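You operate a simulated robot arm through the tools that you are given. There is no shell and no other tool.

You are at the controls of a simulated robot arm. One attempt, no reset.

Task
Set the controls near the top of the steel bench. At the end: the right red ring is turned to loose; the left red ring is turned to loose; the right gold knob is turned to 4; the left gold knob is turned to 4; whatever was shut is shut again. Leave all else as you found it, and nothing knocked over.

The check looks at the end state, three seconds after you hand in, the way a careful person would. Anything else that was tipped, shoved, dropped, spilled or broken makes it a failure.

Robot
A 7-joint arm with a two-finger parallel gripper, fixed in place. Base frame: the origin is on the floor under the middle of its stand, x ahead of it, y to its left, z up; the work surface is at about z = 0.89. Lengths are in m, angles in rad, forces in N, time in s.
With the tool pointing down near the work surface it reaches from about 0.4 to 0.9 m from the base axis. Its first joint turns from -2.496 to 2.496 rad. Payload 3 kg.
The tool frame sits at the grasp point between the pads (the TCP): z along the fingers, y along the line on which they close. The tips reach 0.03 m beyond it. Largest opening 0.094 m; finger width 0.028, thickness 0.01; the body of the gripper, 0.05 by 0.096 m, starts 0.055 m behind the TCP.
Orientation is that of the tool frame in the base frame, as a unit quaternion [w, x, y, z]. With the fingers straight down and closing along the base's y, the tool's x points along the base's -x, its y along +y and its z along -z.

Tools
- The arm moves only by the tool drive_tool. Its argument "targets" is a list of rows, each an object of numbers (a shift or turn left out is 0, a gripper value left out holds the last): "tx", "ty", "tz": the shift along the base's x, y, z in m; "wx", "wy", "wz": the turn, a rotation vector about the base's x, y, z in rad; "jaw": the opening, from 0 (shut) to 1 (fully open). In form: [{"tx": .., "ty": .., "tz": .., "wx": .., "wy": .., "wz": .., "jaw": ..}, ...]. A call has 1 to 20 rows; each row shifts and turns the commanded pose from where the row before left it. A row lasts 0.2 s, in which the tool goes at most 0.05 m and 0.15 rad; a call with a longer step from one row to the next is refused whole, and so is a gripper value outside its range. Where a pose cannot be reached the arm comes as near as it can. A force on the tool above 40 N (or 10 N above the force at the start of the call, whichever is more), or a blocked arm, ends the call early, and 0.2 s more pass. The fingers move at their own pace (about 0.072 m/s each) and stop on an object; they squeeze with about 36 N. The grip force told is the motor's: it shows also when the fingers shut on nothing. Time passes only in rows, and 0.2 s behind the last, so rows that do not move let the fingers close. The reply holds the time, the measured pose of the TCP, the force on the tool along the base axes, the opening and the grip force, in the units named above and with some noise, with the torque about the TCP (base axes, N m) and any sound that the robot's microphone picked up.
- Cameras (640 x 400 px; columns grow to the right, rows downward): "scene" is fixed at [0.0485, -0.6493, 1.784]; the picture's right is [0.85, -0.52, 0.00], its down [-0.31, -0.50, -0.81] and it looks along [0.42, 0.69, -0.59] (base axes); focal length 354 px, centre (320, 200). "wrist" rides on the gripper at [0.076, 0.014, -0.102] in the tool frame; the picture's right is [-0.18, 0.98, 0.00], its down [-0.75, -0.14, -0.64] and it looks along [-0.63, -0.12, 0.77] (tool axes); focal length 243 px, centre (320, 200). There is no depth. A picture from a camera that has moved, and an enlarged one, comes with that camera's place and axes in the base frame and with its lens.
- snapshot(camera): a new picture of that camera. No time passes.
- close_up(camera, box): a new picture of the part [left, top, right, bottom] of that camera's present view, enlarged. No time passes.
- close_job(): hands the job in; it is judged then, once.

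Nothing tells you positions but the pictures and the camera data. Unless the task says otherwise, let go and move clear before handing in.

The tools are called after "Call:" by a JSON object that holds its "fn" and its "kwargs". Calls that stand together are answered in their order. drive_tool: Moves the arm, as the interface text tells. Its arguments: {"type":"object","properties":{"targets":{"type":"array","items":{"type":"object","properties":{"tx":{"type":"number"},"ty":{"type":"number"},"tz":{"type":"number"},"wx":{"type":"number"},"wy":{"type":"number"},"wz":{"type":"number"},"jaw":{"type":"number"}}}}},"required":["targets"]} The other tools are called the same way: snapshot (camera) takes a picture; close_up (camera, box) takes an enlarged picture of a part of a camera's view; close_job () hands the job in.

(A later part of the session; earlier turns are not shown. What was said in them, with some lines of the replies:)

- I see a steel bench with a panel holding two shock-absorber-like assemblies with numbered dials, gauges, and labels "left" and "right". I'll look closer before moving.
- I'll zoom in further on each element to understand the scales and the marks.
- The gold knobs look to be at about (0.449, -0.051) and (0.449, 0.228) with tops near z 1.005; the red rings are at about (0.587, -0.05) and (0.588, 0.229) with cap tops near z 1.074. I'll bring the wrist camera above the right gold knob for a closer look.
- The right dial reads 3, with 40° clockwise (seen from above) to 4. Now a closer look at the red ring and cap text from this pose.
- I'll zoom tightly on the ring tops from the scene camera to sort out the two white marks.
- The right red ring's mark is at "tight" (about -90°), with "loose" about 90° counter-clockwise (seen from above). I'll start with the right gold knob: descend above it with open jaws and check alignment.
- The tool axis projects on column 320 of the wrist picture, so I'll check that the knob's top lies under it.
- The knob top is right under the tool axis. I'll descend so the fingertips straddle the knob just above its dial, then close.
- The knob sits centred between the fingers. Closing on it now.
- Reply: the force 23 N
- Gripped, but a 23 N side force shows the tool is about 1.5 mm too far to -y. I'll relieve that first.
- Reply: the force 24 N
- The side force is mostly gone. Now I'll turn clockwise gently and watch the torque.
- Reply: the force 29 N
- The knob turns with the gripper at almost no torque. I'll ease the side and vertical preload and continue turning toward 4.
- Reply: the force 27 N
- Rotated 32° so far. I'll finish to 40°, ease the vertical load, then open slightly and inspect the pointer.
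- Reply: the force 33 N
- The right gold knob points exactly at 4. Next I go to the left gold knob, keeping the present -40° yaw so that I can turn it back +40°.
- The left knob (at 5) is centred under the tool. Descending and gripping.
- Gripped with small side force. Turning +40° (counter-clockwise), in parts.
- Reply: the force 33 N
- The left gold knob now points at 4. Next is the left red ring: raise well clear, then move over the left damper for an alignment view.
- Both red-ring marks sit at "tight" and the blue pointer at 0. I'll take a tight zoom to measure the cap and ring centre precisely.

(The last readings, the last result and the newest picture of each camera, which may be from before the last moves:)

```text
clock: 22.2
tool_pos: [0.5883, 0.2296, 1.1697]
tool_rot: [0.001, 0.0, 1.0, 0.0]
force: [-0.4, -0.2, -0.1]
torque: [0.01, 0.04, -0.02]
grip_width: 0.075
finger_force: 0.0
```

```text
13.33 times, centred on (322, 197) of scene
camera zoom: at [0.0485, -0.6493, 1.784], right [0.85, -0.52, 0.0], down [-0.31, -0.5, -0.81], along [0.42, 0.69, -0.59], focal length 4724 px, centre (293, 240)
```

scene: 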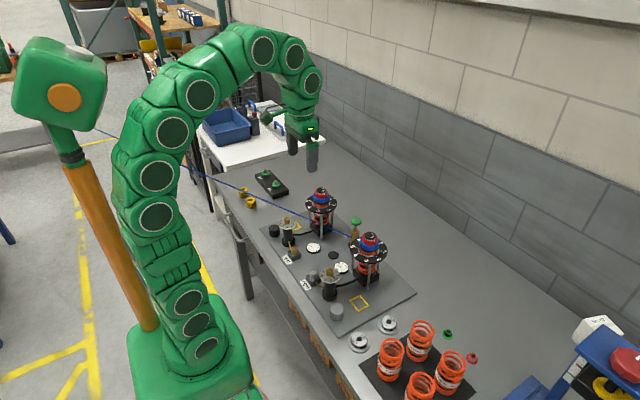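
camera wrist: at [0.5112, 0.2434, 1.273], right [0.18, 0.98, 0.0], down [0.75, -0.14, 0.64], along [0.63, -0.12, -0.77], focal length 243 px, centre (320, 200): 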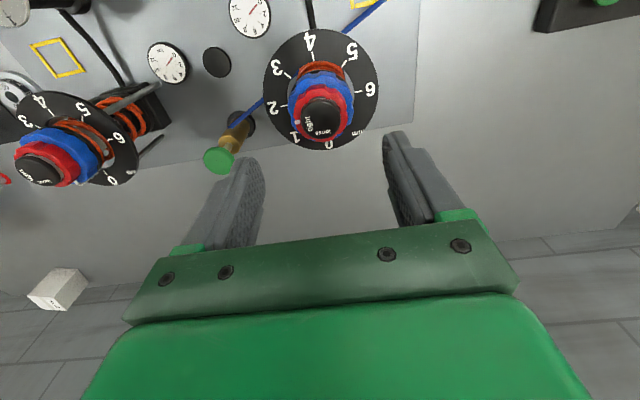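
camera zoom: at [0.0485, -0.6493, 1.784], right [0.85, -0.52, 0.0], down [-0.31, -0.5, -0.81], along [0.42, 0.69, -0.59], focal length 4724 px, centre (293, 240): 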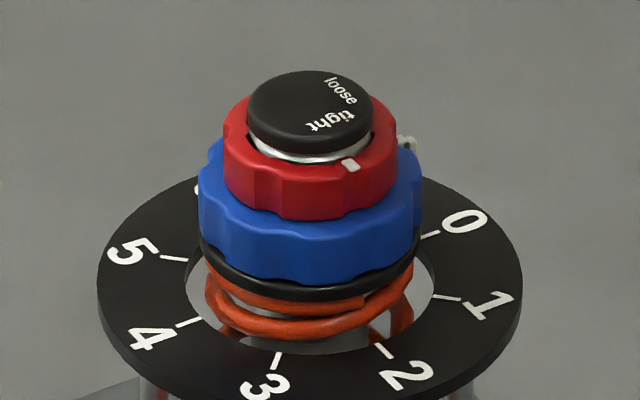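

The centre of the left cap seems about 4 mm further in +x than my tool axis. I'll shift, pre-rotate to -45° yaw and re-measure from that second viewing direction.

Call:
{"fn": "drive_tool", "kwargs": {"targets": [{"tx": 0.0035, "wz": -0.131}, {"wz": -0.131}, {"wz": -0.131}, {"wz": -0.131}, {"wz": -0.131}, {"wz": -0.1304}, {}, {}]}}

Call:
{"fn": "snapshot", "kwargs": {"camera": "wrist"}}

Call:
{"fn": "close_up", "kwargs": {"camera": "wrist", "box": [280, 72, 360, 152]}}

```text
clock: 24.0
tool_pos: [0.5911, 0.2305, 1.1704]
tool_rot: [0.0, 0.382, 0.924, -0.001]
force: [0.3, 0.1, -0.4]
torque: [0.02, 0.0, -0.02]
grip_width: 0.0753
finger_force: 0.1
```

```text
taken
camera wrist: at [0.5472, 0.2933, 1.2731], right [0.83, 0.56, 0.0], down [0.43, -0.63, 0.64], along [0.36, -0.53, -0.77], focal length 243 px, centre (320, 200)
```

wrist: 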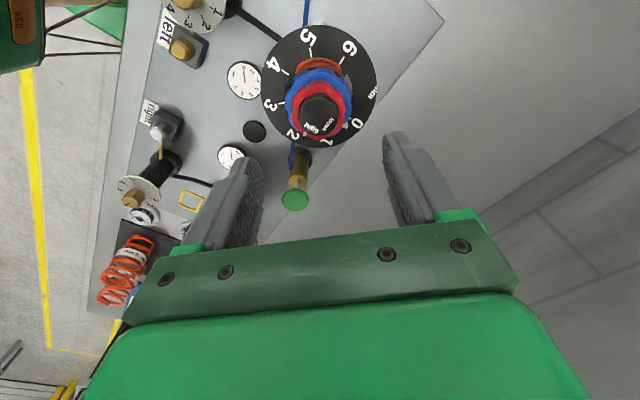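

```text
5.00 times, centred on (320, 112) of wrist
camera zoom: at [0.5472, 0.2933, 1.2731], right [0.83, 0.56, 0.0], down [0.43, -0.63, 0.64], along [0.36, -0.53, -0.77], focal length 1213 px, centre (320, 640)
```

zoom: 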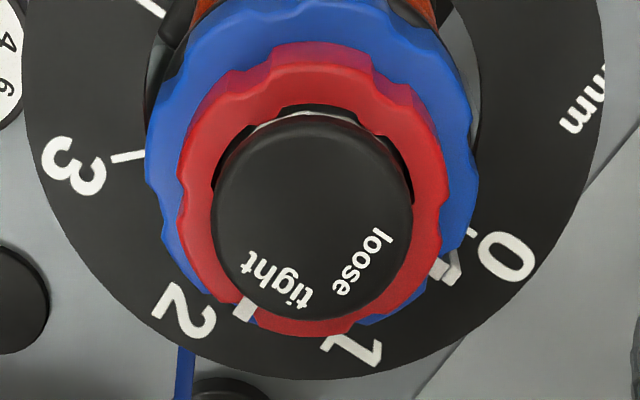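

From two viewing directions the left ring's axis comes out near (0.5895, 0.2297). I'll correct, lower part-way with the fingers still above the cap, and re-measure heights.

Call:
{"fn": "drive_tool", "kwargs": {"targets": [{"tx": -0.0013, "ty": -0.0003, "tz": -0.02}, {"tz": -0.025}, {}, {}]}}

Call:
{"fn": "close_up", "kwargs": {"camera": "wrist", "box": [260, 80, 380, 200]}}

Call:
{"fn": "close_up", "kwargs": {"camera": "scene", "box": [300, 172, 344, 212]}}

```text
clock: 25.0
tool_pos: [0.5906, 0.2291, 1.124]
tool_rot: [0.0, 0.383, 0.924, 0.001]
force: [0.4, -0.5, -0.6]
torque: [0.0, 0.0, -0.02]
grip_width: 0.0753
finger_force: 0.1
```

```text
3.33 times, centred on (320, 140) of wrist
camera zoom: at [0.5459, 0.2931, 1.2278], right [0.82, 0.57, 0.0], down [0.43, -0.63, 0.64], along [0.36, -0.53, -0.77], focal length 809 px, centre (320, 400)
```

zoom: 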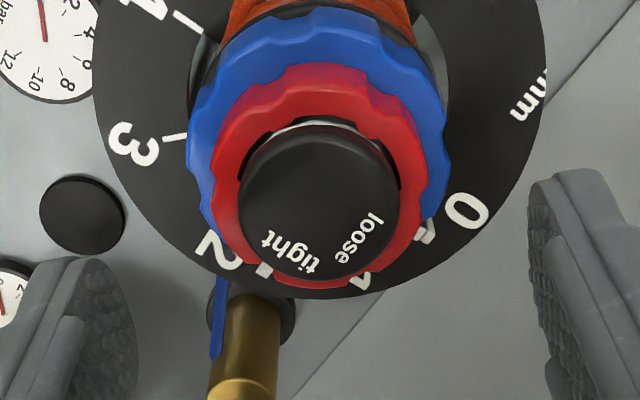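

```text
10.00 times, centred on (322, 192) of scene
camera zoom: at [0.0485, -0.6493, 1.784], right [0.85, -0.52, 0.0], down [-0.31, -0.5, -0.81], along [0.42, 0.69, -0.59], focal length 3543 px, centre (300, 280)
```

zoom: 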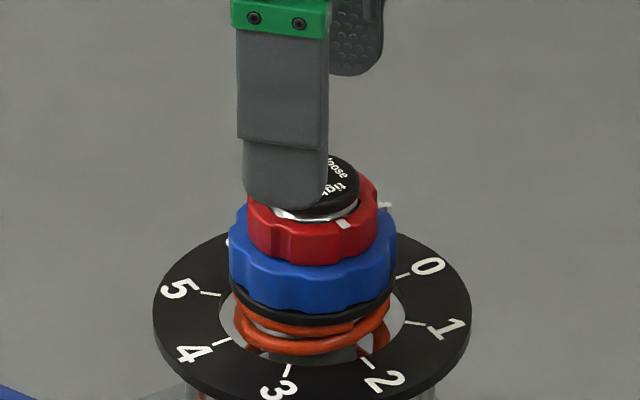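

Heights now: cap top ≈1.076, red ring ≈1.056–1.070, blue ring top ≈1.056. I'll descend so the fingertips stop near z 1.059 (just above the blue ring) and check before closing.

Call:
{"fn": "drive_tool", "kwargs": {"targets": [{"tz": -0.015}, {"tz": -0.012}, {"tz": -0.009}, {}, {}]}}

Call:
{"fn": "close_up", "kwargs": {"camera": "wrist", "box": [240, 90, 400, 210]}}

Call:
{"fn": "close_up", "kwargs": {"camera": "scene", "box": [300, 172, 344, 212]}}

```text
clock: 26.2
tool_pos: [0.5905, 0.2296, 1.089]
tool_rot: [0.0, 0.383, 0.924, 0.0]
force: [0.1, -0.6, 0.1]
torque: [0.0, -0.01, -0.02]
grip_width: 0.0753
finger_force: 0.0
```

```text
3.33 times, centred on (320, 150) of wrist
camera zoom: at [0.546, 0.2929, 1.1921], right [0.82, 0.57, 0.0], down [0.43, -0.63, 0.64], along [0.36, -0.53, -0.77], focal length 809 px, centre (320, 367)
```

zoom: 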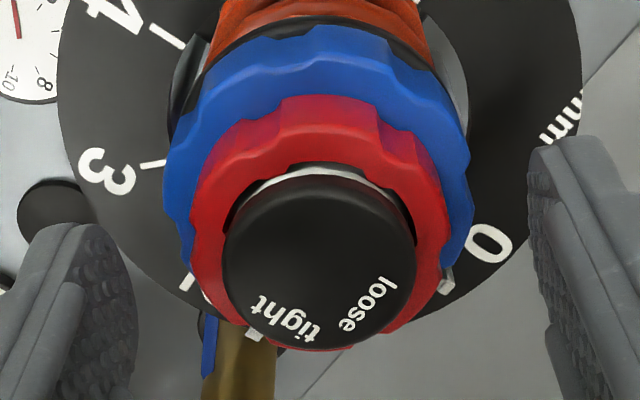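

```text
10.00 times, centred on (322, 192) of scene
camera zoom: at [0.0485, -0.6493, 1.784], right [0.85, -0.52, 0.0], down [-0.31, -0.5, -0.81], along [0.42, 0.69, -0.59], focal length 3543 px, centre (300, 280)
```

zoom: 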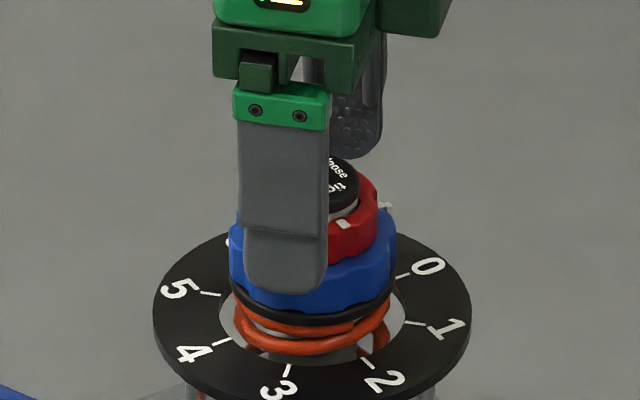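

Fingertips are about 4 mm above the blue ring's top face and beside the red ring. Closing on the red ring.

Call:
{"fn": "drive_tool", "kwargs": {"targets": [{"jaw": 0.6}, {"jaw": 0.54}, {}]}}

Call:
{"fn": "drive_tool", "kwargs": {"targets": [{"jaw": 0.3}, {"jaw": 0.1}, {}, {}]}}

Call:
{"fn": "close_up", "kwargs": {"camera": "wrist", "box": [240, 90, 400, 210]}}

Call:
{"fn": "close_up", "kwargs": {"camera": "scene", "box": [300, 172, 344, 212]}}

```text
clock: 27.0
tool_pos: [0.5912, 0.2298, 1.0901]
tool_rot: [0.0, 0.382, 0.924, 0.0]
force: [-0.2, -0.6, 0.0]
torque: [-0.02, -0.02, -0.03]
grip_width: 0.0506
finger_force: 0.0
```

```text
clock: 28.0
tool_pos: [0.5916, 0.2293, 1.0885]
tool_rot: [0.0, 0.383, 0.924, 0.0]
force: [-2.9, -2.9, 0.9]
torque: [0.2, -0.2, -0.02]
grip_width: 0.0458
finger_force: 44.7
```

```text
3.33 times, centred on (320, 150) of wrist
camera zoom: at [0.5459, 0.2928, 1.1921], right [0.82, 0.57, 0.0], down [0.43, -0.63, 0.64], along [0.36, -0.53, -0.77], focal length 809 px, centre (320, 367)
```

zoom: 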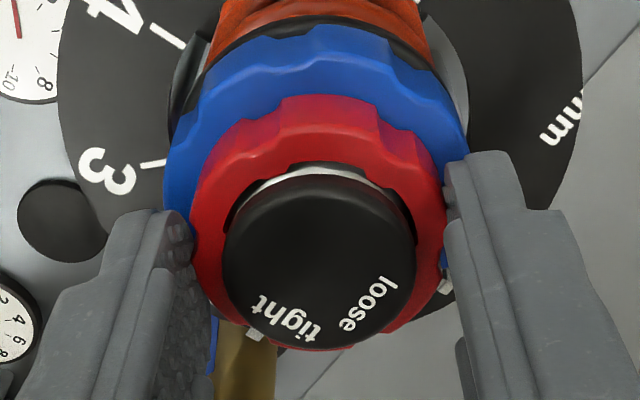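

```text
10.00 times, centred on (322, 192) of scene
camera zoom: at [0.0485, -0.6493, 1.784], right [0.85, -0.52, 0.0], down [-0.31, -0.5, -0.81], along [0.42, 0.69, -0.59], focal length 3543 px, centre (300, 280)
```

zoom: 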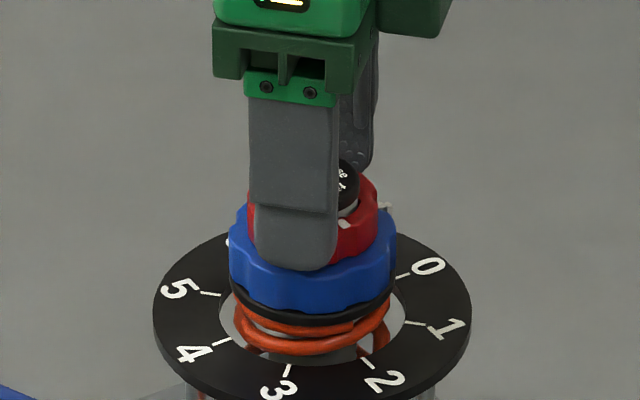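

A clean grip with almost no side force. I'll turn a little counter-clockwise and check that only the red ring follows.

Call:
{"fn": "drive_tool", "kwargs": {"targets": [{"wz": 0.08}, {"wz": 0.08}, {"wz": 0.08}, {}]}}

Call:
{"fn": "close_up", "kwargs": {"camera": "wrist", "box": [240, 90, 400, 210]}}

Call:
{"fn": "close_up", "kwargs": {"camera": "scene", "box": [300, 172, 344, 212]}}

```text
clock: 29.0
tool_pos: [0.5898, 0.2307, 1.0893]
tool_rot: [0.0, 0.269, 0.963, 0.0]
force: [5.5, 6.6, -2.1]
torque: [-0.23, -0.22, 0.0]
grip_width: 0.0459
finger_force: 45.2
```

```text
3.33 times, centred on (320, 150) of wrist
camera zoom: at [0.532, 0.2807, 1.1921], right [0.67, 0.75, 0.0], down [0.57, -0.51, 0.64], along [0.48, -0.43, -0.77], focal length 809 px, centre (320, 367)
```

zoom: 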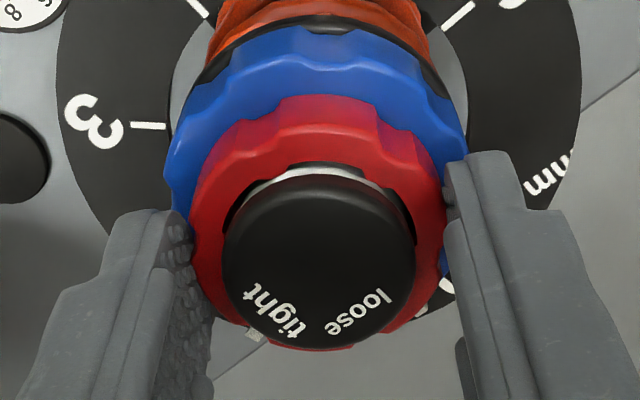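

```text
10.00 times, centred on (322, 192) of scene
camera zoom: at [0.0485, -0.6493, 1.784], right [0.85, -0.52, 0.0], down [-0.31, -0.5, -0.81], along [0.42, 0.69, -0.59], focal length 3543 px, centre (300, 280)
```

zoom: 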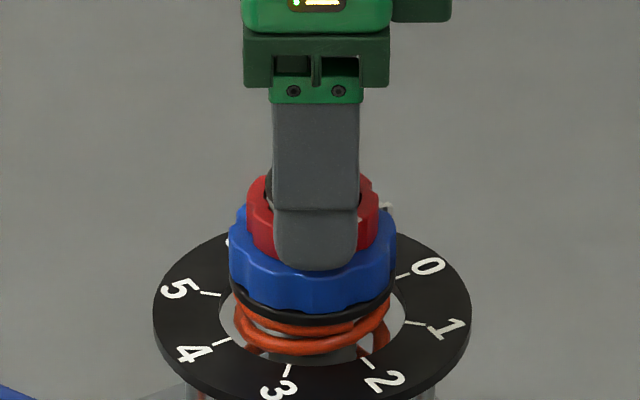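

The red ring follows, the cap and the blue ring stay put, and the torque is tiny. Continuing.

Call:
{"fn": "drive_tool", "kwargs": {"targets": [{"wz": 0.1}, {"wz": 0.1}, {"wz": 0.1}, {"wz": 0.1}, {"wz": 0.1}, {"wz": 0.1}, {}]}}

Call:
{"fn": "close_up", "kwargs": {"camera": "wrist", "box": [240, 90, 400, 210]}}

Call:
{"fn": "close_up", "kwargs": {"camera": "scene", "box": [300, 172, 344, 212]}}

```text
clock: 30.6
tool_pos: [0.5903, 0.2299, 1.0906]
tool_rot: [0.0, -0.028, 1.0, 0.0]
force: [8.2, 18.9, -3.3]
torque: [0.38, -0.3, 0.0]
grip_width: 0.0459
finger_force: 44.9
```

```text
3.33 times, centred on (320, 150) of wrist
camera zoom: at [0.513, 0.2395, 1.1922], right [0.13, 0.99, 0.0], down [0.76, -0.1, 0.64], along [0.64, -0.08, -0.77], focal length 809 px, centre (320, 367)
```

zoom: 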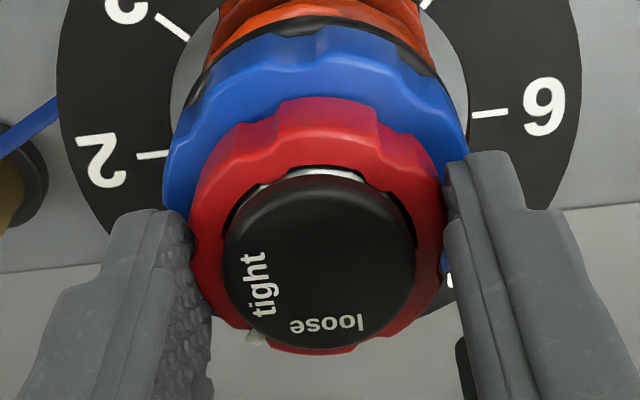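

```text
10.00 times, centred on (322, 192) of scene
camera zoom: at [0.0485, -0.6493, 1.784], right [0.85, -0.52, 0.0], down [-0.31, -0.5, -0.81], along [0.42, 0.69, -0.59], focal length 3543 px, centre (300, 280)
```

zoom: 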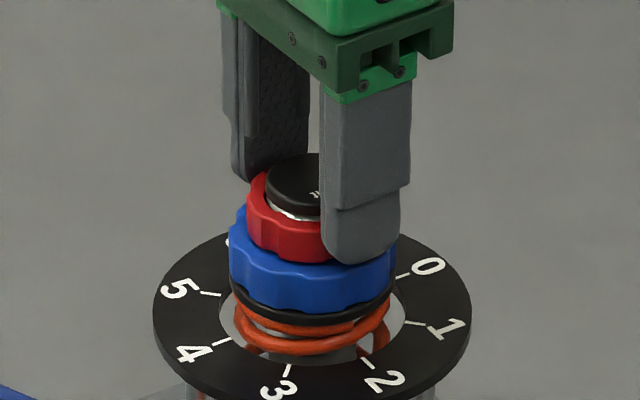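

48° turned so far with no resistance. I'll ease the side force a bit and go on to about 85° before checking against the "loose" text.

Call:
{"fn": "drive_tool", "kwargs": {"targets": [{"tx": 0.0003, "ty": 0.0008}, {"wz": 0.1}, {"wz": 0.1}, {"wz": 0.1}, {"wz": 0.1}, {"wz": 0.1}, {"wz": 0.1}, {"wz": 0.04}, {}]}}

Call:
{"fn": "close_up", "kwargs": {"camera": "wrist", "box": [240, 90, 400, 210]}}

Call:
{"fn": "close_up", "kwargs": {"camera": "scene", "box": [300, 172, 344, 212]}}

```text
clock: 32.6
tool_pos: [0.5902, 0.2306, 1.0898]
tool_rot: [0.0, -0.342, 0.94, 0.001]
force: [-8.5, 7.8, -6.4]
torque: [0.07, -0.05, -0.03]
grip_width: 0.046
finger_force: 45.0
```

```text
3.33 times, centred on (320, 150) of wrist
camera zoom: at [0.5222, 0.1922, 1.1923], right [-0.49, 0.87, 0.0], down [0.67, 0.37, 0.64], along [0.56, 0.31, -0.77], focal length 809 px, centre (320, 367)
```

zoom: 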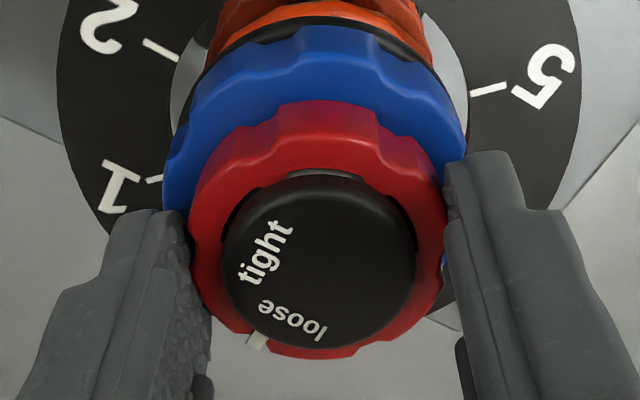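

```text
10.00 times, centred on (322, 192) of scene
camera zoom: at [0.0485, -0.6493, 1.784], right [0.85, -0.52, 0.0], down [-0.31, -0.5, -0.81], along [0.42, 0.69, -0.59], focal length 3543 px, centre (300, 280)
```

zoom: 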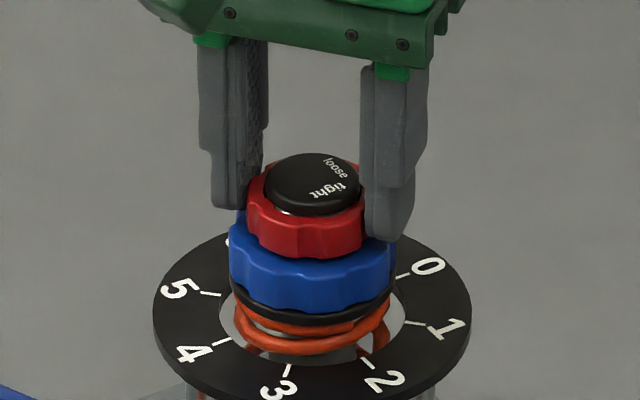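

At 85° the mark is about 5° short of being in the same place relative to "loose" as it was relative to "tight". I'll turn the last 5°, then release and rise.

Call:
{"fn": "drive_tool", "kwargs": {"targets": [{"wz": 0.05}, {"wz": 0.041}, {}, {}]}}

Call:
{"fn": "close_up", "kwargs": {"camera": "wrist", "box": [240, 90, 400, 210]}}

```text
clock: 33.6
tool_pos: [0.5904, 0.2304, 1.0887]
tool_rot: [0.002, -0.383, 0.924, -0.001]
force: [-11.4, 7.3, -1.2]
torque: [0.18, 0.51, -0.71]
grip_width: 0.0458
finger_force: 44.9
```

```text
3.33 times, centred on (320, 150) of wrist
camera zoom: at [0.5258, 0.1862, 1.1922], right [-0.57, 0.82, 0.0], down [0.63, 0.43, 0.64], along [0.53, 0.36, -0.77], focal length 809 px, centre (320, 367)
```

zoom: 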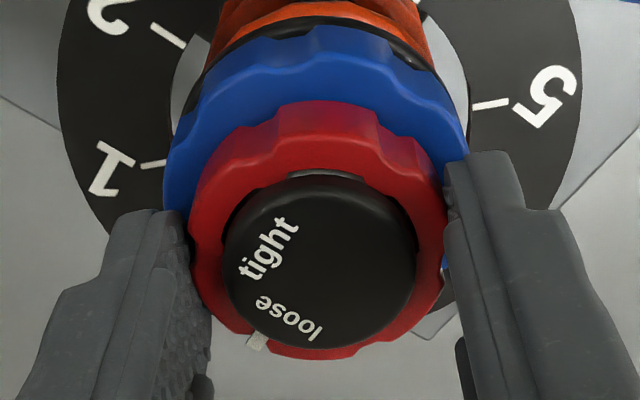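

The torque rose to 0.7 N·m — the ring has met its end stop at "loose". Releasing and rising to inspect.

Call:
{"fn": "drive_tool", "kwargs": {"targets": [{"wz": -0.02}, {"jaw": 0.6}, {"jaw": 0.8}, {}, {"tz": 0.03}, {"tz": 0.04}, {"tz": 0.02}, {}]}}

Call:
{"fn": "close_up", "kwargs": {"camera": "wrist", "box": [260, 60, 380, 180]}}

Call:
{"fn": "close_up", "kwargs": {"camera": "scene", "box": [304, 182, 340, 212]}}

Call:
{"fn": "snapshot", "kwargs": {"camera": "scene"}}

```text
clock: 35.4
tool_pos: [0.5913, 0.2308, 1.1796]
tool_rot: [0.0, -0.373, 0.928, 0.0]
force: [0.8, -0.4, -0.2]
torque: [0.03, -0.03, -0.01]
grip_width: 0.0751
finger_force: 0.1
```

```text
3.33 times, centred on (320, 120) of wrist
camera zoom: at [0.5249, 0.188, 1.2822], right [-0.55, 0.84, 0.0], down [0.64, 0.42, 0.64], along [0.54, 0.35, -0.77], focal length 809 px, centre (320, 467)
```

zoom: 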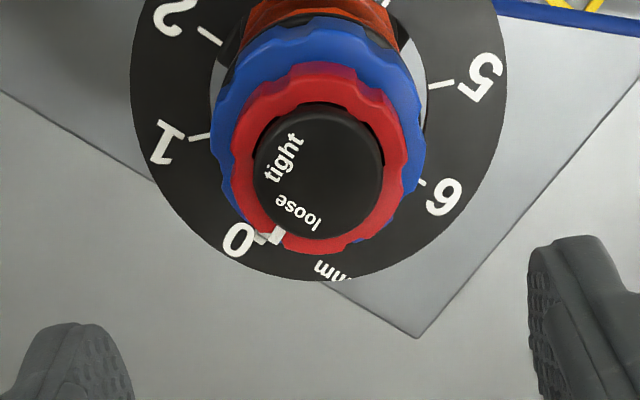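

```text
13.33 times, centred on (322, 197) of scene
camera zoom: at [0.0485, -0.6493, 1.784], right [0.85, -0.52, 0.0], down [-0.31, -0.5, -0.81], along [0.42, 0.69, -0.59], focal length 4724 px, centre (293, 240)
```

zoom: 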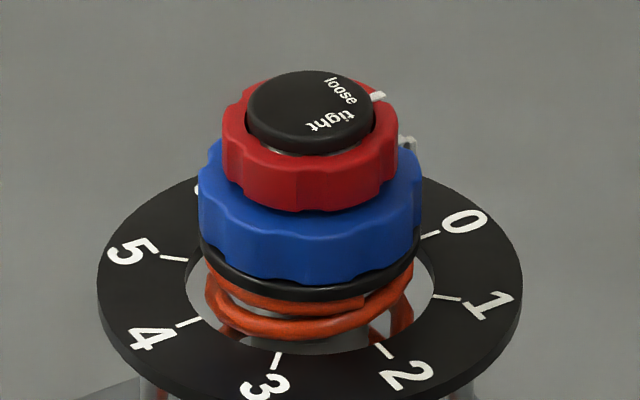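

```text
taken
```

scene: 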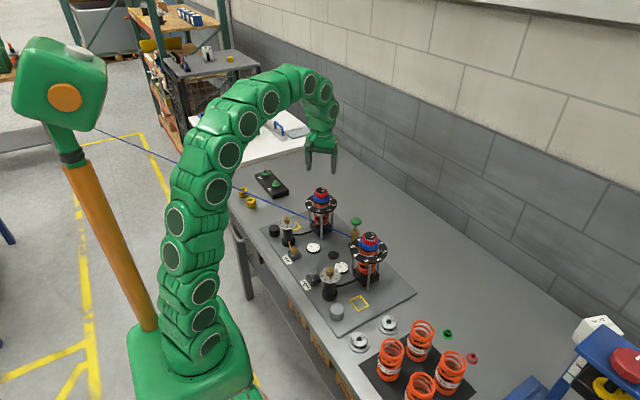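

The left red ring's mark is now at "loose" and the blue pointer is still at 0. Now to the right red ring: travel high and rotate back to -45° yaw.

Call:
{"fn": "drive_tool", "kwargs": {"targets": [{"ty": -0.02325, "wz": -0.12925}, {"ty": -0.02325, "wz": -0.12925}, {"ty": -0.02325, "wz": -0.12925}, {"ty": -0.02325, "wz": -0.12925}, {"ty": -0.02325, "wz": -0.12925}, {"ty": -0.02325, "wz": -0.12925}, {"ty": -0.02325, "wz": -0.12925}, {"ty": -0.02325, "wz": -0.12925}, {"ty": -0.02325, "wz": -0.12925}, {"ty": -0.02325, "wz": -0.12925}, {"ty": -0.02325, "wz": -0.12925}, {"ty": -0.02325, "wz": -0.12925}, {}, {}]}}

Call:
{"fn": "snapshot", "kwargs": {"camera": "wrist"}}

Call:
{"fn": "close_up", "kwargs": {"camera": "wrist", "box": [280, 62, 360, 142]}}

```text
clock: 38.4
tool_pos: [0.592, -0.0486, 1.1805]
tool_rot: [0.0, 0.385, 0.923, 0.0]
force: [-0.4, 1.0, 0.4]
torque: [0.0, -0.01, 0.01]
grip_width: 0.0751
finger_force: 0.0
```

```text
taken
camera wrist: at [0.5469, 0.0157, 1.2827], right [0.83, 0.56, 0.0], down [0.43, -0.63, 0.64], along [0.36, -0.53, -0.77], focal length 243 px, centre (320, 200)
```

wrist: 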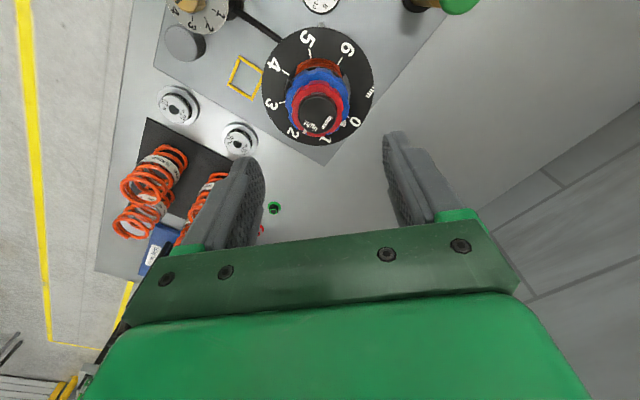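

```text
5.00 times, centred on (320, 102) of wrist
camera zoom: at [0.5469, 0.0157, 1.2827], right [0.83, 0.56, 0.0], down [0.43, -0.63, 0.64], along [0.36, -0.53, -0.77], focal length 1213 px, centre (320, 690)
```

zoom: 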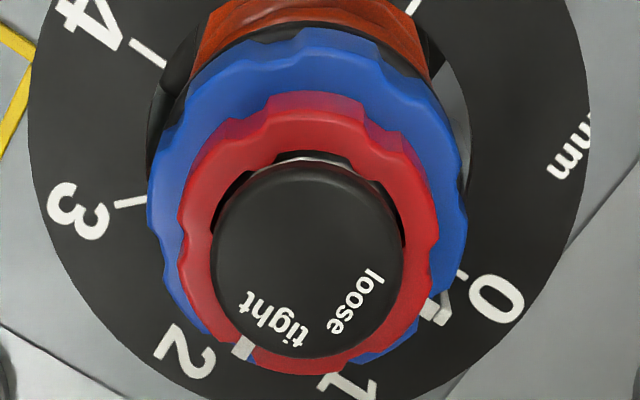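

The right ring's axis is about 1.5 mm off the tool axis; I'll correct, lower part-way and check once more.

Call:
{"fn": "drive_tool", "kwargs": {"targets": [{"tx": -0.0008, "ty": -0.0012, "tz": -0.025}, {"tz": -0.03}, {}, {}]}}

Call:
{"fn": "close_up", "kwargs": {"camera": "wrist", "box": [260, 80, 380, 200]}}

Call:
{"fn": "close_up", "kwargs": {"camera": "scene", "box": [348, 214, 392, 254]}}

```text
clock: 39.4
tool_pos: [0.5907, -0.048, 1.1245]
tool_rot: [0.0, 0.382, 0.924, 0.0]
force: [0.5, -0.3, 0.3]
torque: [-0.01, 0.02, 0.01]
grip_width: 0.0752
finger_force: 0.0
```

```text
3.33 times, centred on (320, 140) of wrist
camera zoom: at [0.5457, 0.0146, 1.2277], right [0.83, 0.56, 0.0], down [0.43, -0.63, 0.64], along [0.36, -0.53, -0.77], focal length 809 px, centre (320, 400)
```

zoom: 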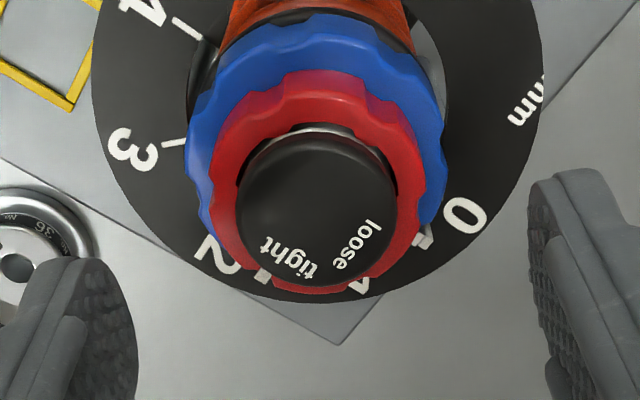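

```text
10.00 times, centred on (370, 234) of scene
camera zoom: at [0.0485, -0.6493, 1.784], right [0.85, -0.52, 0.0], down [-0.31, -0.5, -0.81], along [0.42, 0.69, -0.59], focal length 3543 px, centre (-180, -140)
```

zoom: 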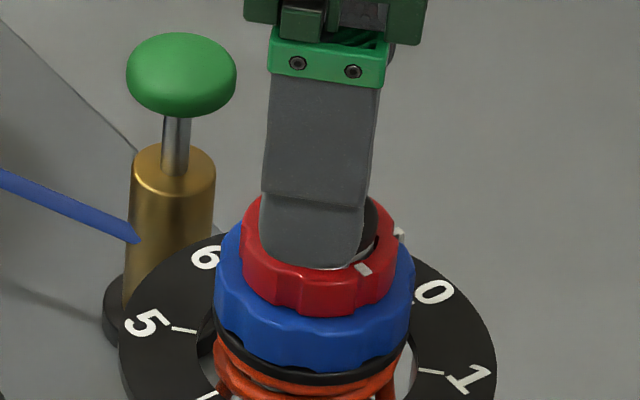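

The offset is now well under a millimetre. Descending to the same height as on the left.

Call:
{"fn": "drive_tool", "kwargs": {"targets": [{"tz": -0.015}, {"tz": -0.012}, {"tz": -0.008}, {}, {}]}}

Call:
{"fn": "close_up", "kwargs": {"camera": "wrist", "box": [240, 90, 400, 210]}}

Call:
{"fn": "close_up", "kwargs": {"camera": "scene", "box": [348, 214, 392, 254]}}

```text
clock: 40.6
tool_pos: [0.5902, -0.0505, 1.0894]
tool_rot: [0.0, 0.383, 0.924, 0.0]
force: [0.8, 0.2, -1.1]
torque: [-0.04, 0.01, -0.03]
grip_width: 0.0752
finger_force: 0.0
```

```text
3.33 times, centred on (320, 150) of wrist
camera zoom: at [0.5453, 0.0144, 1.1924], right [0.83, 0.56, 0.0], down [0.43, -0.63, 0.64], along [0.36, -0.53, -0.77], focal length 809 px, centre (320, 367)
```

zoom: 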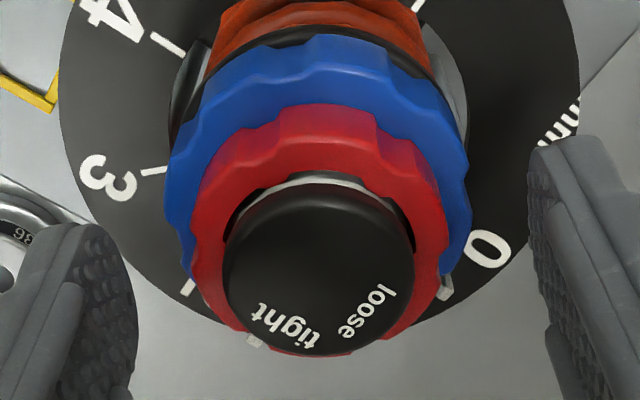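

```text
10.00 times, centred on (370, 234) of scene
camera zoom: at [0.0485, -0.6493, 1.784], right [0.85, -0.52, 0.0], down [-0.31, -0.5, -0.81], along [0.42, 0.69, -0.59], focal length 3543 px, centre (-180, -140)
```

zoom: 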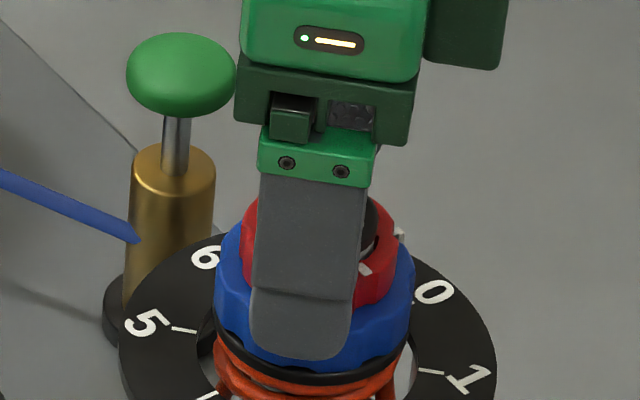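

Geometry matches the left side: fingertips 3–4 mm above the blue ring. Closing on the right red ring.

Call:
{"fn": "drive_tool", "kwargs": {"targets": [{"jaw": 0.6}, {"jaw": 0.54}, {}]}}

Call:
{"fn": "drive_tool", "kwargs": {"targets": [{"jaw": 0.3}, {"jaw": 0.1}, {}, {}]}}

Call:
{"fn": "close_up", "kwargs": {"camera": "wrist", "box": [240, 90, 400, 210]}}

Call:
{"fn": "close_up", "kwargs": {"camera": "scene", "box": [348, 214, 392, 254]}}

```text
clock: 41.4
tool_pos: [0.5897, -0.0486, 1.0899]
tool_rot: [0.0, 0.382, 0.924, -0.001]
force: [-0.2, 1.5, 0.0]
torque: [0.0, -0.01, -0.01]
grip_width: 0.0509
finger_force: 0.1
```

```text
clock: 42.4
tool_pos: [0.5893, -0.0487, 1.0897]
tool_rot: [0.0, 0.384, 0.923, 0.0]
force: [-9.7, -8.7, 0.2]
torque: [0.04, 0.14, -0.02]
grip_width: 0.0458
finger_force: 44.9
```

```text
3.33 times, centred on (320, 150) of wrist
camera zoom: at [0.5451, 0.014, 1.1924], right [0.83, 0.56, 0.0], down [0.43, -0.63, 0.64], along [0.36, -0.53, -0.77], focal length 809 px, centre (320, 367)
```

zoom: 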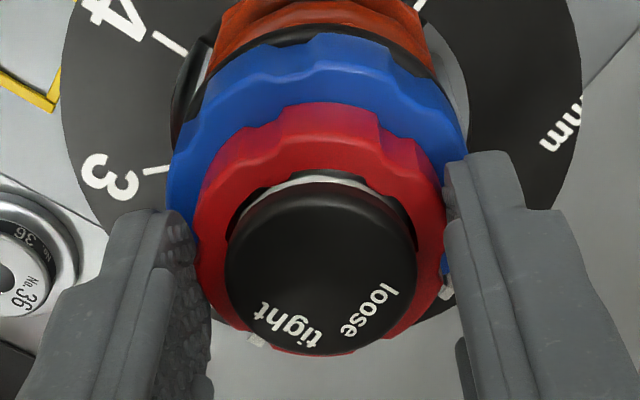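

```text
10.00 times, centred on (370, 234) of scene
camera zoom: at [0.0485, -0.6493, 1.784], right [0.85, -0.52, 0.0], down [-0.31, -0.5, -0.81], along [0.42, 0.69, -0.59], focal length 3543 px, centre (-180, -140)
```

zoom: 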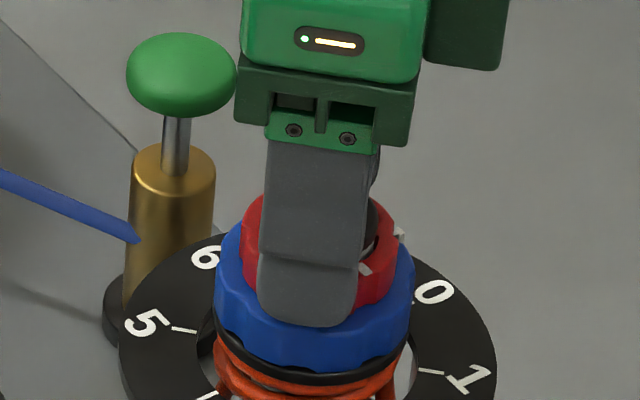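

A good grip. Now turning counter-clockwise, first a small amount with a slight correction for the side force.

Call:
{"fn": "drive_tool", "kwargs": {"targets": [{"tx": -0.0005, "ty": -0.0005}, {"wz": 0.1}, {"wz": 0.1}, {"wz": 0.1}, {"wz": 0.1}, {}]}}

Call:
{"fn": "close_up", "kwargs": {"camera": "wrist", "box": [240, 90, 400, 210]}}

Call:
{"fn": "close_up", "kwargs": {"camera": "scene", "box": [348, 214, 392, 254]}}

```text
clock: 43.8
tool_pos: [0.5889, -0.0495, 1.0893]
tool_rot: [0.0, 0.192, 0.981, 0.0]
force: [-1.7, 4.0, -0.5]
torque: [-0.32, -0.09, 0.02]
grip_width: 0.0456
finger_force: 45.3
```

```text
3.33 times, centred on (320, 150) of wrist
camera zoom: at [0.5233, -0.0083, 1.1924], right [0.54, 0.84, 0.0], down [0.65, -0.41, 0.64], along [0.54, -0.35, -0.77], focal length 809 px, centre (320, 367)
```

zoom: 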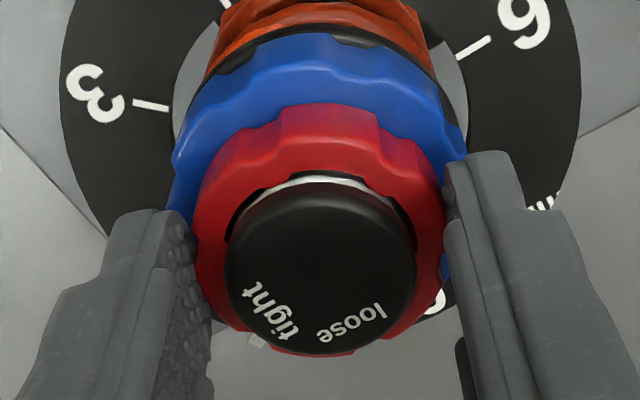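

```text
10.00 times, centred on (370, 234) of scene
camera zoom: at [0.0485, -0.6493, 1.784], right [0.85, -0.52, 0.0], down [-0.31, -0.5, -0.81], along [0.42, 0.69, -0.59], focal length 3543 px, centre (-180, -140)
```

zoom: 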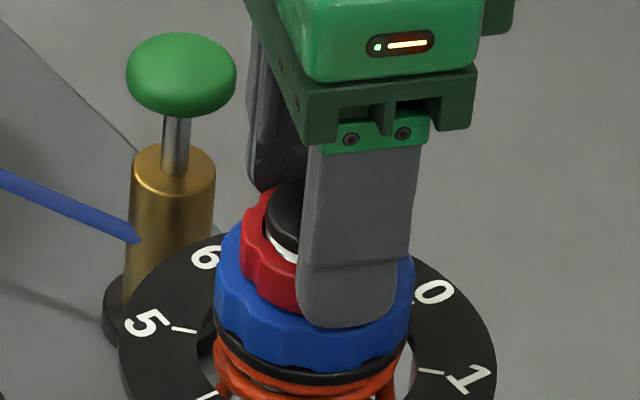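

The ring turns along with the gripper and the blue ring is unmoved. Continuing to about 80°.

Call:
{"fn": "drive_tool", "kwargs": {"targets": [{"wz": 0.1}, {"wz": 0.1}, {"wz": 0.1}, {"wz": 0.1}, {"wz": 0.1}, {"wz": 0.1}, {"wz": 0.1}, {"wz": 0.1}, {"wz": 0.1}, {"wz": 0.1}, {}]}}

Call:
{"fn": "close_up", "kwargs": {"camera": "wrist", "box": [240, 90, 400, 210]}}

```text
clock: 46.2
tool_pos: [0.5897, -0.05, 1.0881]
tool_rot: [0.001, -0.303, 0.953, 0.0]
force: [3.3, -9.7, -1.0]
torque: [-0.05, 0.19, 0.0]
grip_width: 0.0459
finger_force: 45.4
```

```text
3.33 times, centred on (320, 150) of wrist
camera zoom: at [0.5182, -0.0832, 1.1924], right [-0.42, 0.91, 0.0], down [0.7, 0.32, 0.64], along [0.58, 0.27, -0.77], focal length 809 px, centre (320, 367)
```

zoom: 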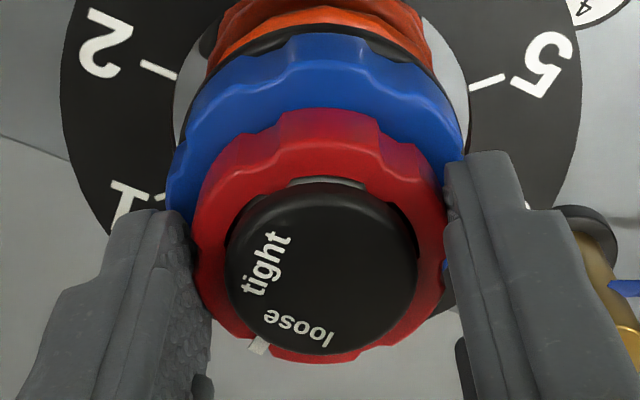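

Rotated 80°, no resistance yet. Now the last 10° in small steps, watching for the end stop.

Call:
{"fn": "drive_tool", "kwargs": {"targets": [{"wz": 0.06}, {"wz": 0.06}, {"wz": 0.035}, {}, {}]}}

Call:
{"fn": "drive_tool", "kwargs": {"targets": [{"wz": 0.016}, {}, {}]}}

Call:
{"fn": "close_up", "kwargs": {"camera": "wrist", "box": [240, 90, 400, 210]}}

```text
clock: 47.4
tool_pos: [0.5896, -0.0507, 1.0895]
tool_rot: [0.0, -0.375, 0.927, 0.0]
force: [-7.4, -12.2, -0.4]
torque: [-0.48, -0.23, 0.02]
grip_width: 0.0459
finger_force: 45.0
```

```text
clock: 48.2
tool_pos: [0.5891, -0.0506, 1.0894]
tool_rot: [-0.001, -0.382, 0.924, 0.0]
force: [1.0, -21.8, 0.4]
torque: [-0.35, 0.0, -0.71]
grip_width: 0.0459
finger_force: 45.6
```

```text
3.33 times, centred on (320, 150) of wrist
camera zoom: at [0.5248, -0.0946, 1.1923], right [-0.56, 0.83, 0.0], down [0.63, 0.43, 0.64], along [0.53, 0.36, -0.77], focal length 809 px, centre (320, 367)
```

zoom: 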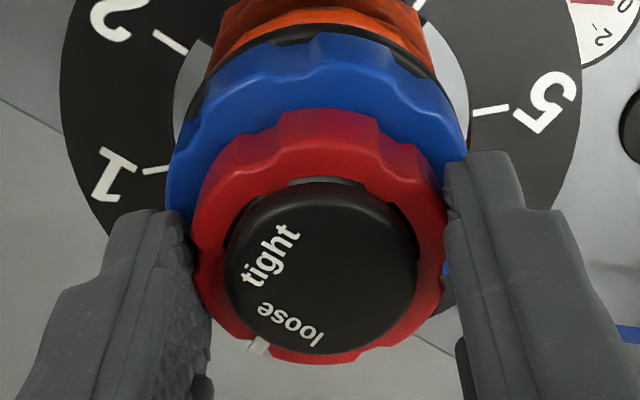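

The end stop shows again at 90° (0.7 N·m). Releasing and rising for inspection.

Call:
{"fn": "drive_tool", "kwargs": {"targets": [{"wz": -0.01, "ty": -0.001}, {"jaw": 0.6}, {"jaw": 0.8}, {}, {"tz": 0.03}, {"tz": 0.04}, {"tz": 0.04}, {}]}}

Call:
{"fn": "close_up", "kwargs": {"camera": "wrist", "box": [260, 60, 380, 180]}}

Call:
{"fn": "close_up", "kwargs": {"camera": "scene", "box": [352, 224, 388, 254]}}

Call:
{"fn": "snapshot", "kwargs": {"camera": "scene"}}

```text
clock: 50.0
tool_pos: [0.5894, -0.0514, 1.2005]
tool_rot: [0.0, -0.378, 0.926, 0.001]
force: [-0.6, 0.3, 0.4]
torque: [0.01, -0.02, 0.04]
grip_width: 0.0755
finger_force: 0.1
```

```text
3.33 times, centred on (320, 120) of wrist
camera zoom: at [0.5236, -0.0944, 1.3028], right [-0.56, 0.83, 0.0], down [0.64, 0.43, 0.64], along [0.53, 0.36, -0.77], focal length 809 px, centre (320, 467)
```

zoom: 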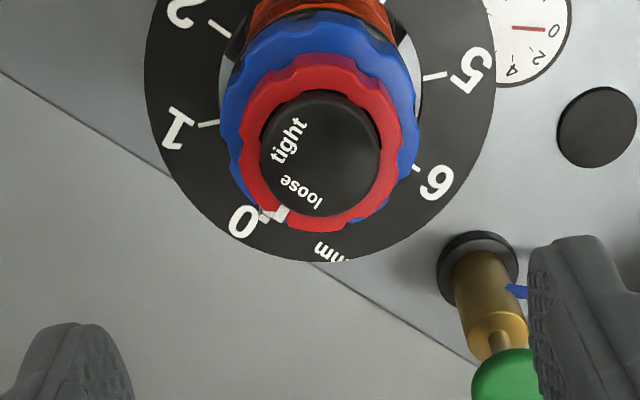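

```text
13.33 times, centred on (370, 239) of scene
camera zoom: at [0.0485, -0.6493, 1.784], right [0.85, -0.52, 0.0], down [-0.31, -0.5, -0.81], along [0.42, 0.69, -0.59], focal length 4724 px, centre (-347, -320)
```

zoom: 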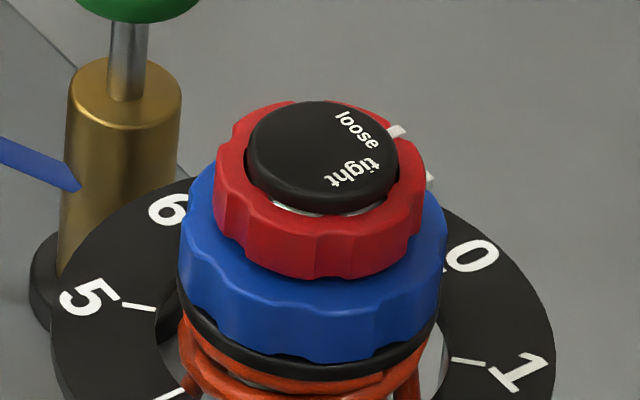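

```text
taken
```

scene: 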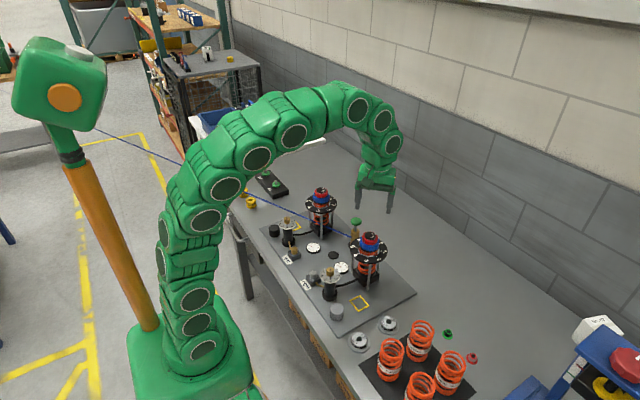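

Both red rings now stand at "loose" and both blue pointers remain at 0. I'll retreat up and back to near the starting pose and then check everything once more.

Call:
{"fn": "drive_tool", "kwargs": {"targets": [{"tz": 0.04}, {"tz": 0.04}, {"tx": -0.018, "ty": 0.017, "tz": 0.006, "wz": -0.097}, {"tx": -0.018, "ty": 0.017, "tz": 0.006, "wz": -0.097}, {"tx": -0.018, "ty": 0.017, "tz": 0.006, "wz": -0.097}, {"tx": -0.018, "ty": 0.017, "tz": 0.006, "wz": -0.097}, {"tx": -0.018, "ty": 0.017, "tz": 0.006, "wz": -0.097}, {"tx": -0.018, "ty": 0.017, "tz": 0.006, "wz": -0.097}, {"tx": -0.018, "ty": 0.017, "tz": 0.006, "wz": -0.097}, {"tx": -0.018, "ty": 0.018, "tz": 0.006, "wz": -0.097}, {"jaw": 1.0}, {}]}}

Call:
{"fn": "snapshot", "kwargs": {"camera": "scene"}}

Call:
{"fn": "close_up", "kwargs": {"camera": "scene", "box": [230, 160, 430, 340]}}

Call:
{"fn": "close_up", "kwargs": {"camera": "scene", "box": [304, 182, 340, 212]}}

Call:
{"fn": "close_up", "kwargs": {"camera": "scene", "box": [305, 255, 345, 290]}}

Call:
{"fn": "close_up", "kwargs": {"camera": "scene", "box": [265, 205, 315, 270]}}

Call:
{"fn": "snapshot", "kwargs": {"camera": "wrist"}}

```text
clock: 52.6
tool_pos: [0.445, 0.0855, 1.3273]
tool_rot: [-0.001, 0.001, 1.0, 0.0]
force: [0.0, -1.4, -0.4]
torque: [-0.02, 0.02, 0.02]
grip_width: 0.0942
finger_force: 0.1
```

```text
taken
```

scene: 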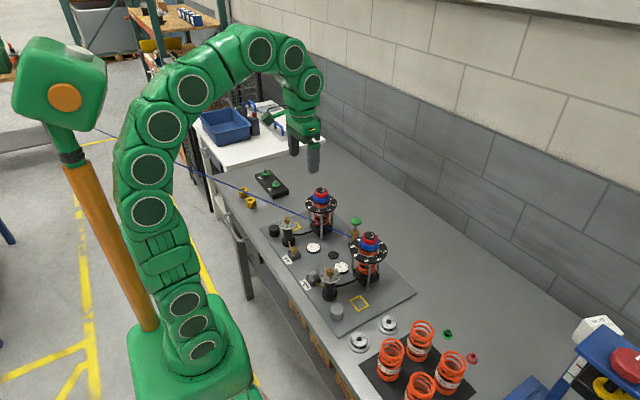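

```text
2.22 times, centred on (330, 250) of scene
camera zoom: at [0.0485, -0.6493, 1.784], right [0.85, -0.52, 0.0], down [-0.31, -0.5, -0.81], along [0.42, 0.69, -0.59], focal length 787 px, centre (298, 89)
```

zoom: 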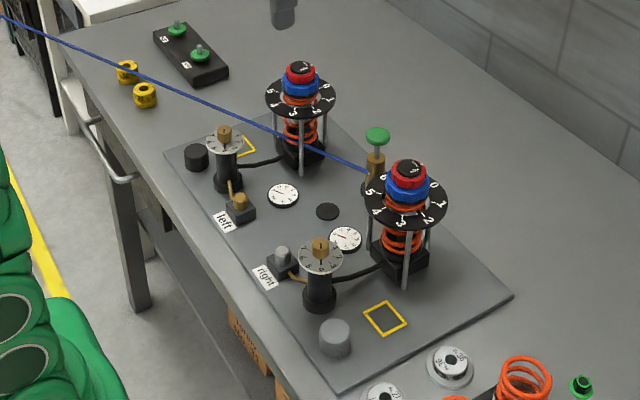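

```text
13.33 times, centred on (322, 197) of scene
camera zoom: at [0.0485, -0.6493, 1.784], right [0.85, -0.52, 0.0], down [-0.31, -0.5, -0.81], along [0.42, 0.69, -0.59], focal length 4724 px, centre (293, 240)
```

zoom: 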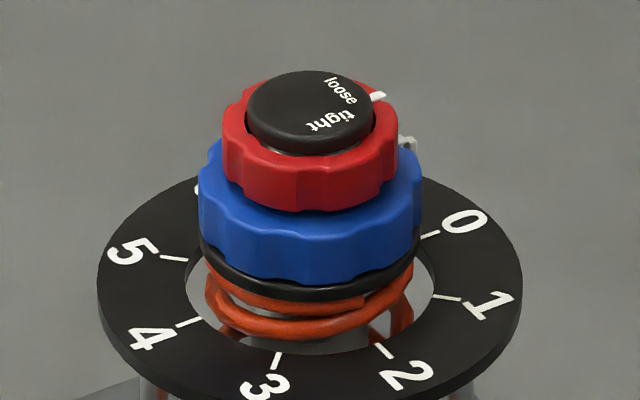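

```text
11.43 times, centred on (325, 272) of scene
camera zoom: at [0.0485, -0.6493, 1.784], right [0.85, -0.52, 0.0], down [-0.31, -0.5, -0.81], along [0.42, 0.69, -0.59], focal length 4049 px, centre (263, -629)
```

zoom: 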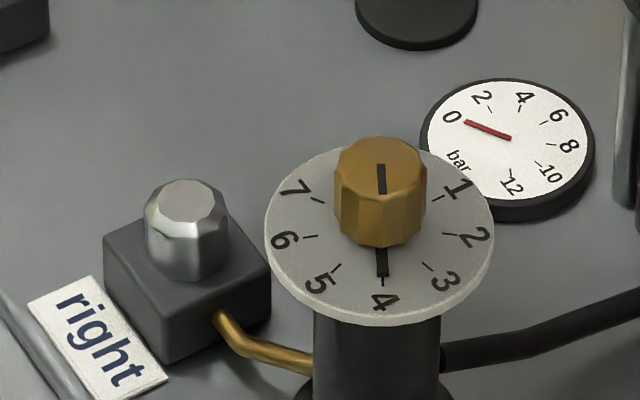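

```text
6.15 times, centred on (290, 238) of scene
camera zoom: at [0.0485, -0.6493, 1.784], right [0.85, -0.52, 0.0], down [-0.31, -0.5, -0.81], along [0.42, 0.69, -0.59], focal length 2180 px, centre (505, -31)
```

zoom: 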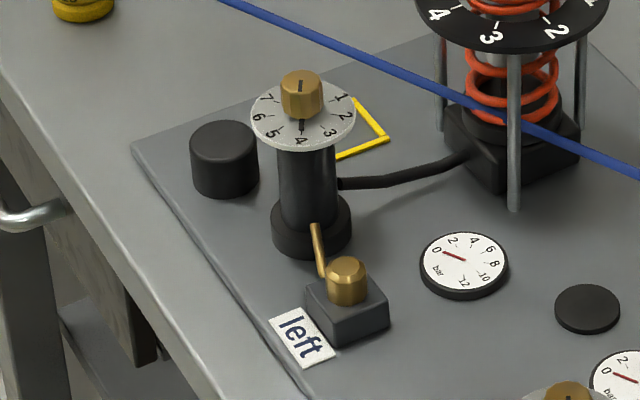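

```text
taken
camera wrist: at [0.3678, 0.099, 1.4302], right [0.19, 0.98, 0.0], down [0.75, -0.14, 0.64], along [0.63, -0.12, -0.77], focal length 243 px, centre (320, 200)
```

wrist: 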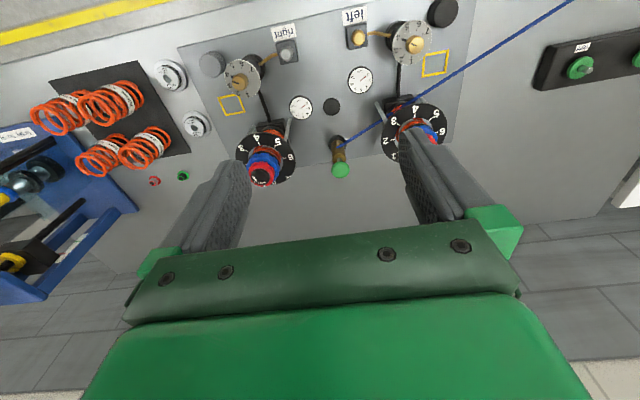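

Everything matches the request: both gold knobs point at 4, both red rings stand at "loose" against their end stops, and both blue pointers are still at 0. The gauges, valves and loose parts are unchanged, nothing was opened, and the arm is clear, so I'm handing in.

Call:
{"fn": "close_job", "kwargs": {}}

```text
The job is handed in.
```

I set all four controls and handed the job in; no verdict has come back yet.

- **Gold knobs:** the right knob went from 3 to 4 and the left from 5 to 4. Both pointers line up with the 4 mark.
- **Red rings:** I turned both about 90° counter-clockwise from "tight" to "loose", until each met a firm stop. Each white mark now sits beside the word "loose".
- **Everything else:** both blue rings still read 0, the gauges read 0, and nothing was knocked over or moved. I opened nothing, so there was nothing to shut again.

The rings rose slightly as they unscrewed. On the left one I eased back about 1° from the stop before letting go. The gripper is open and clear, back near its starting position.
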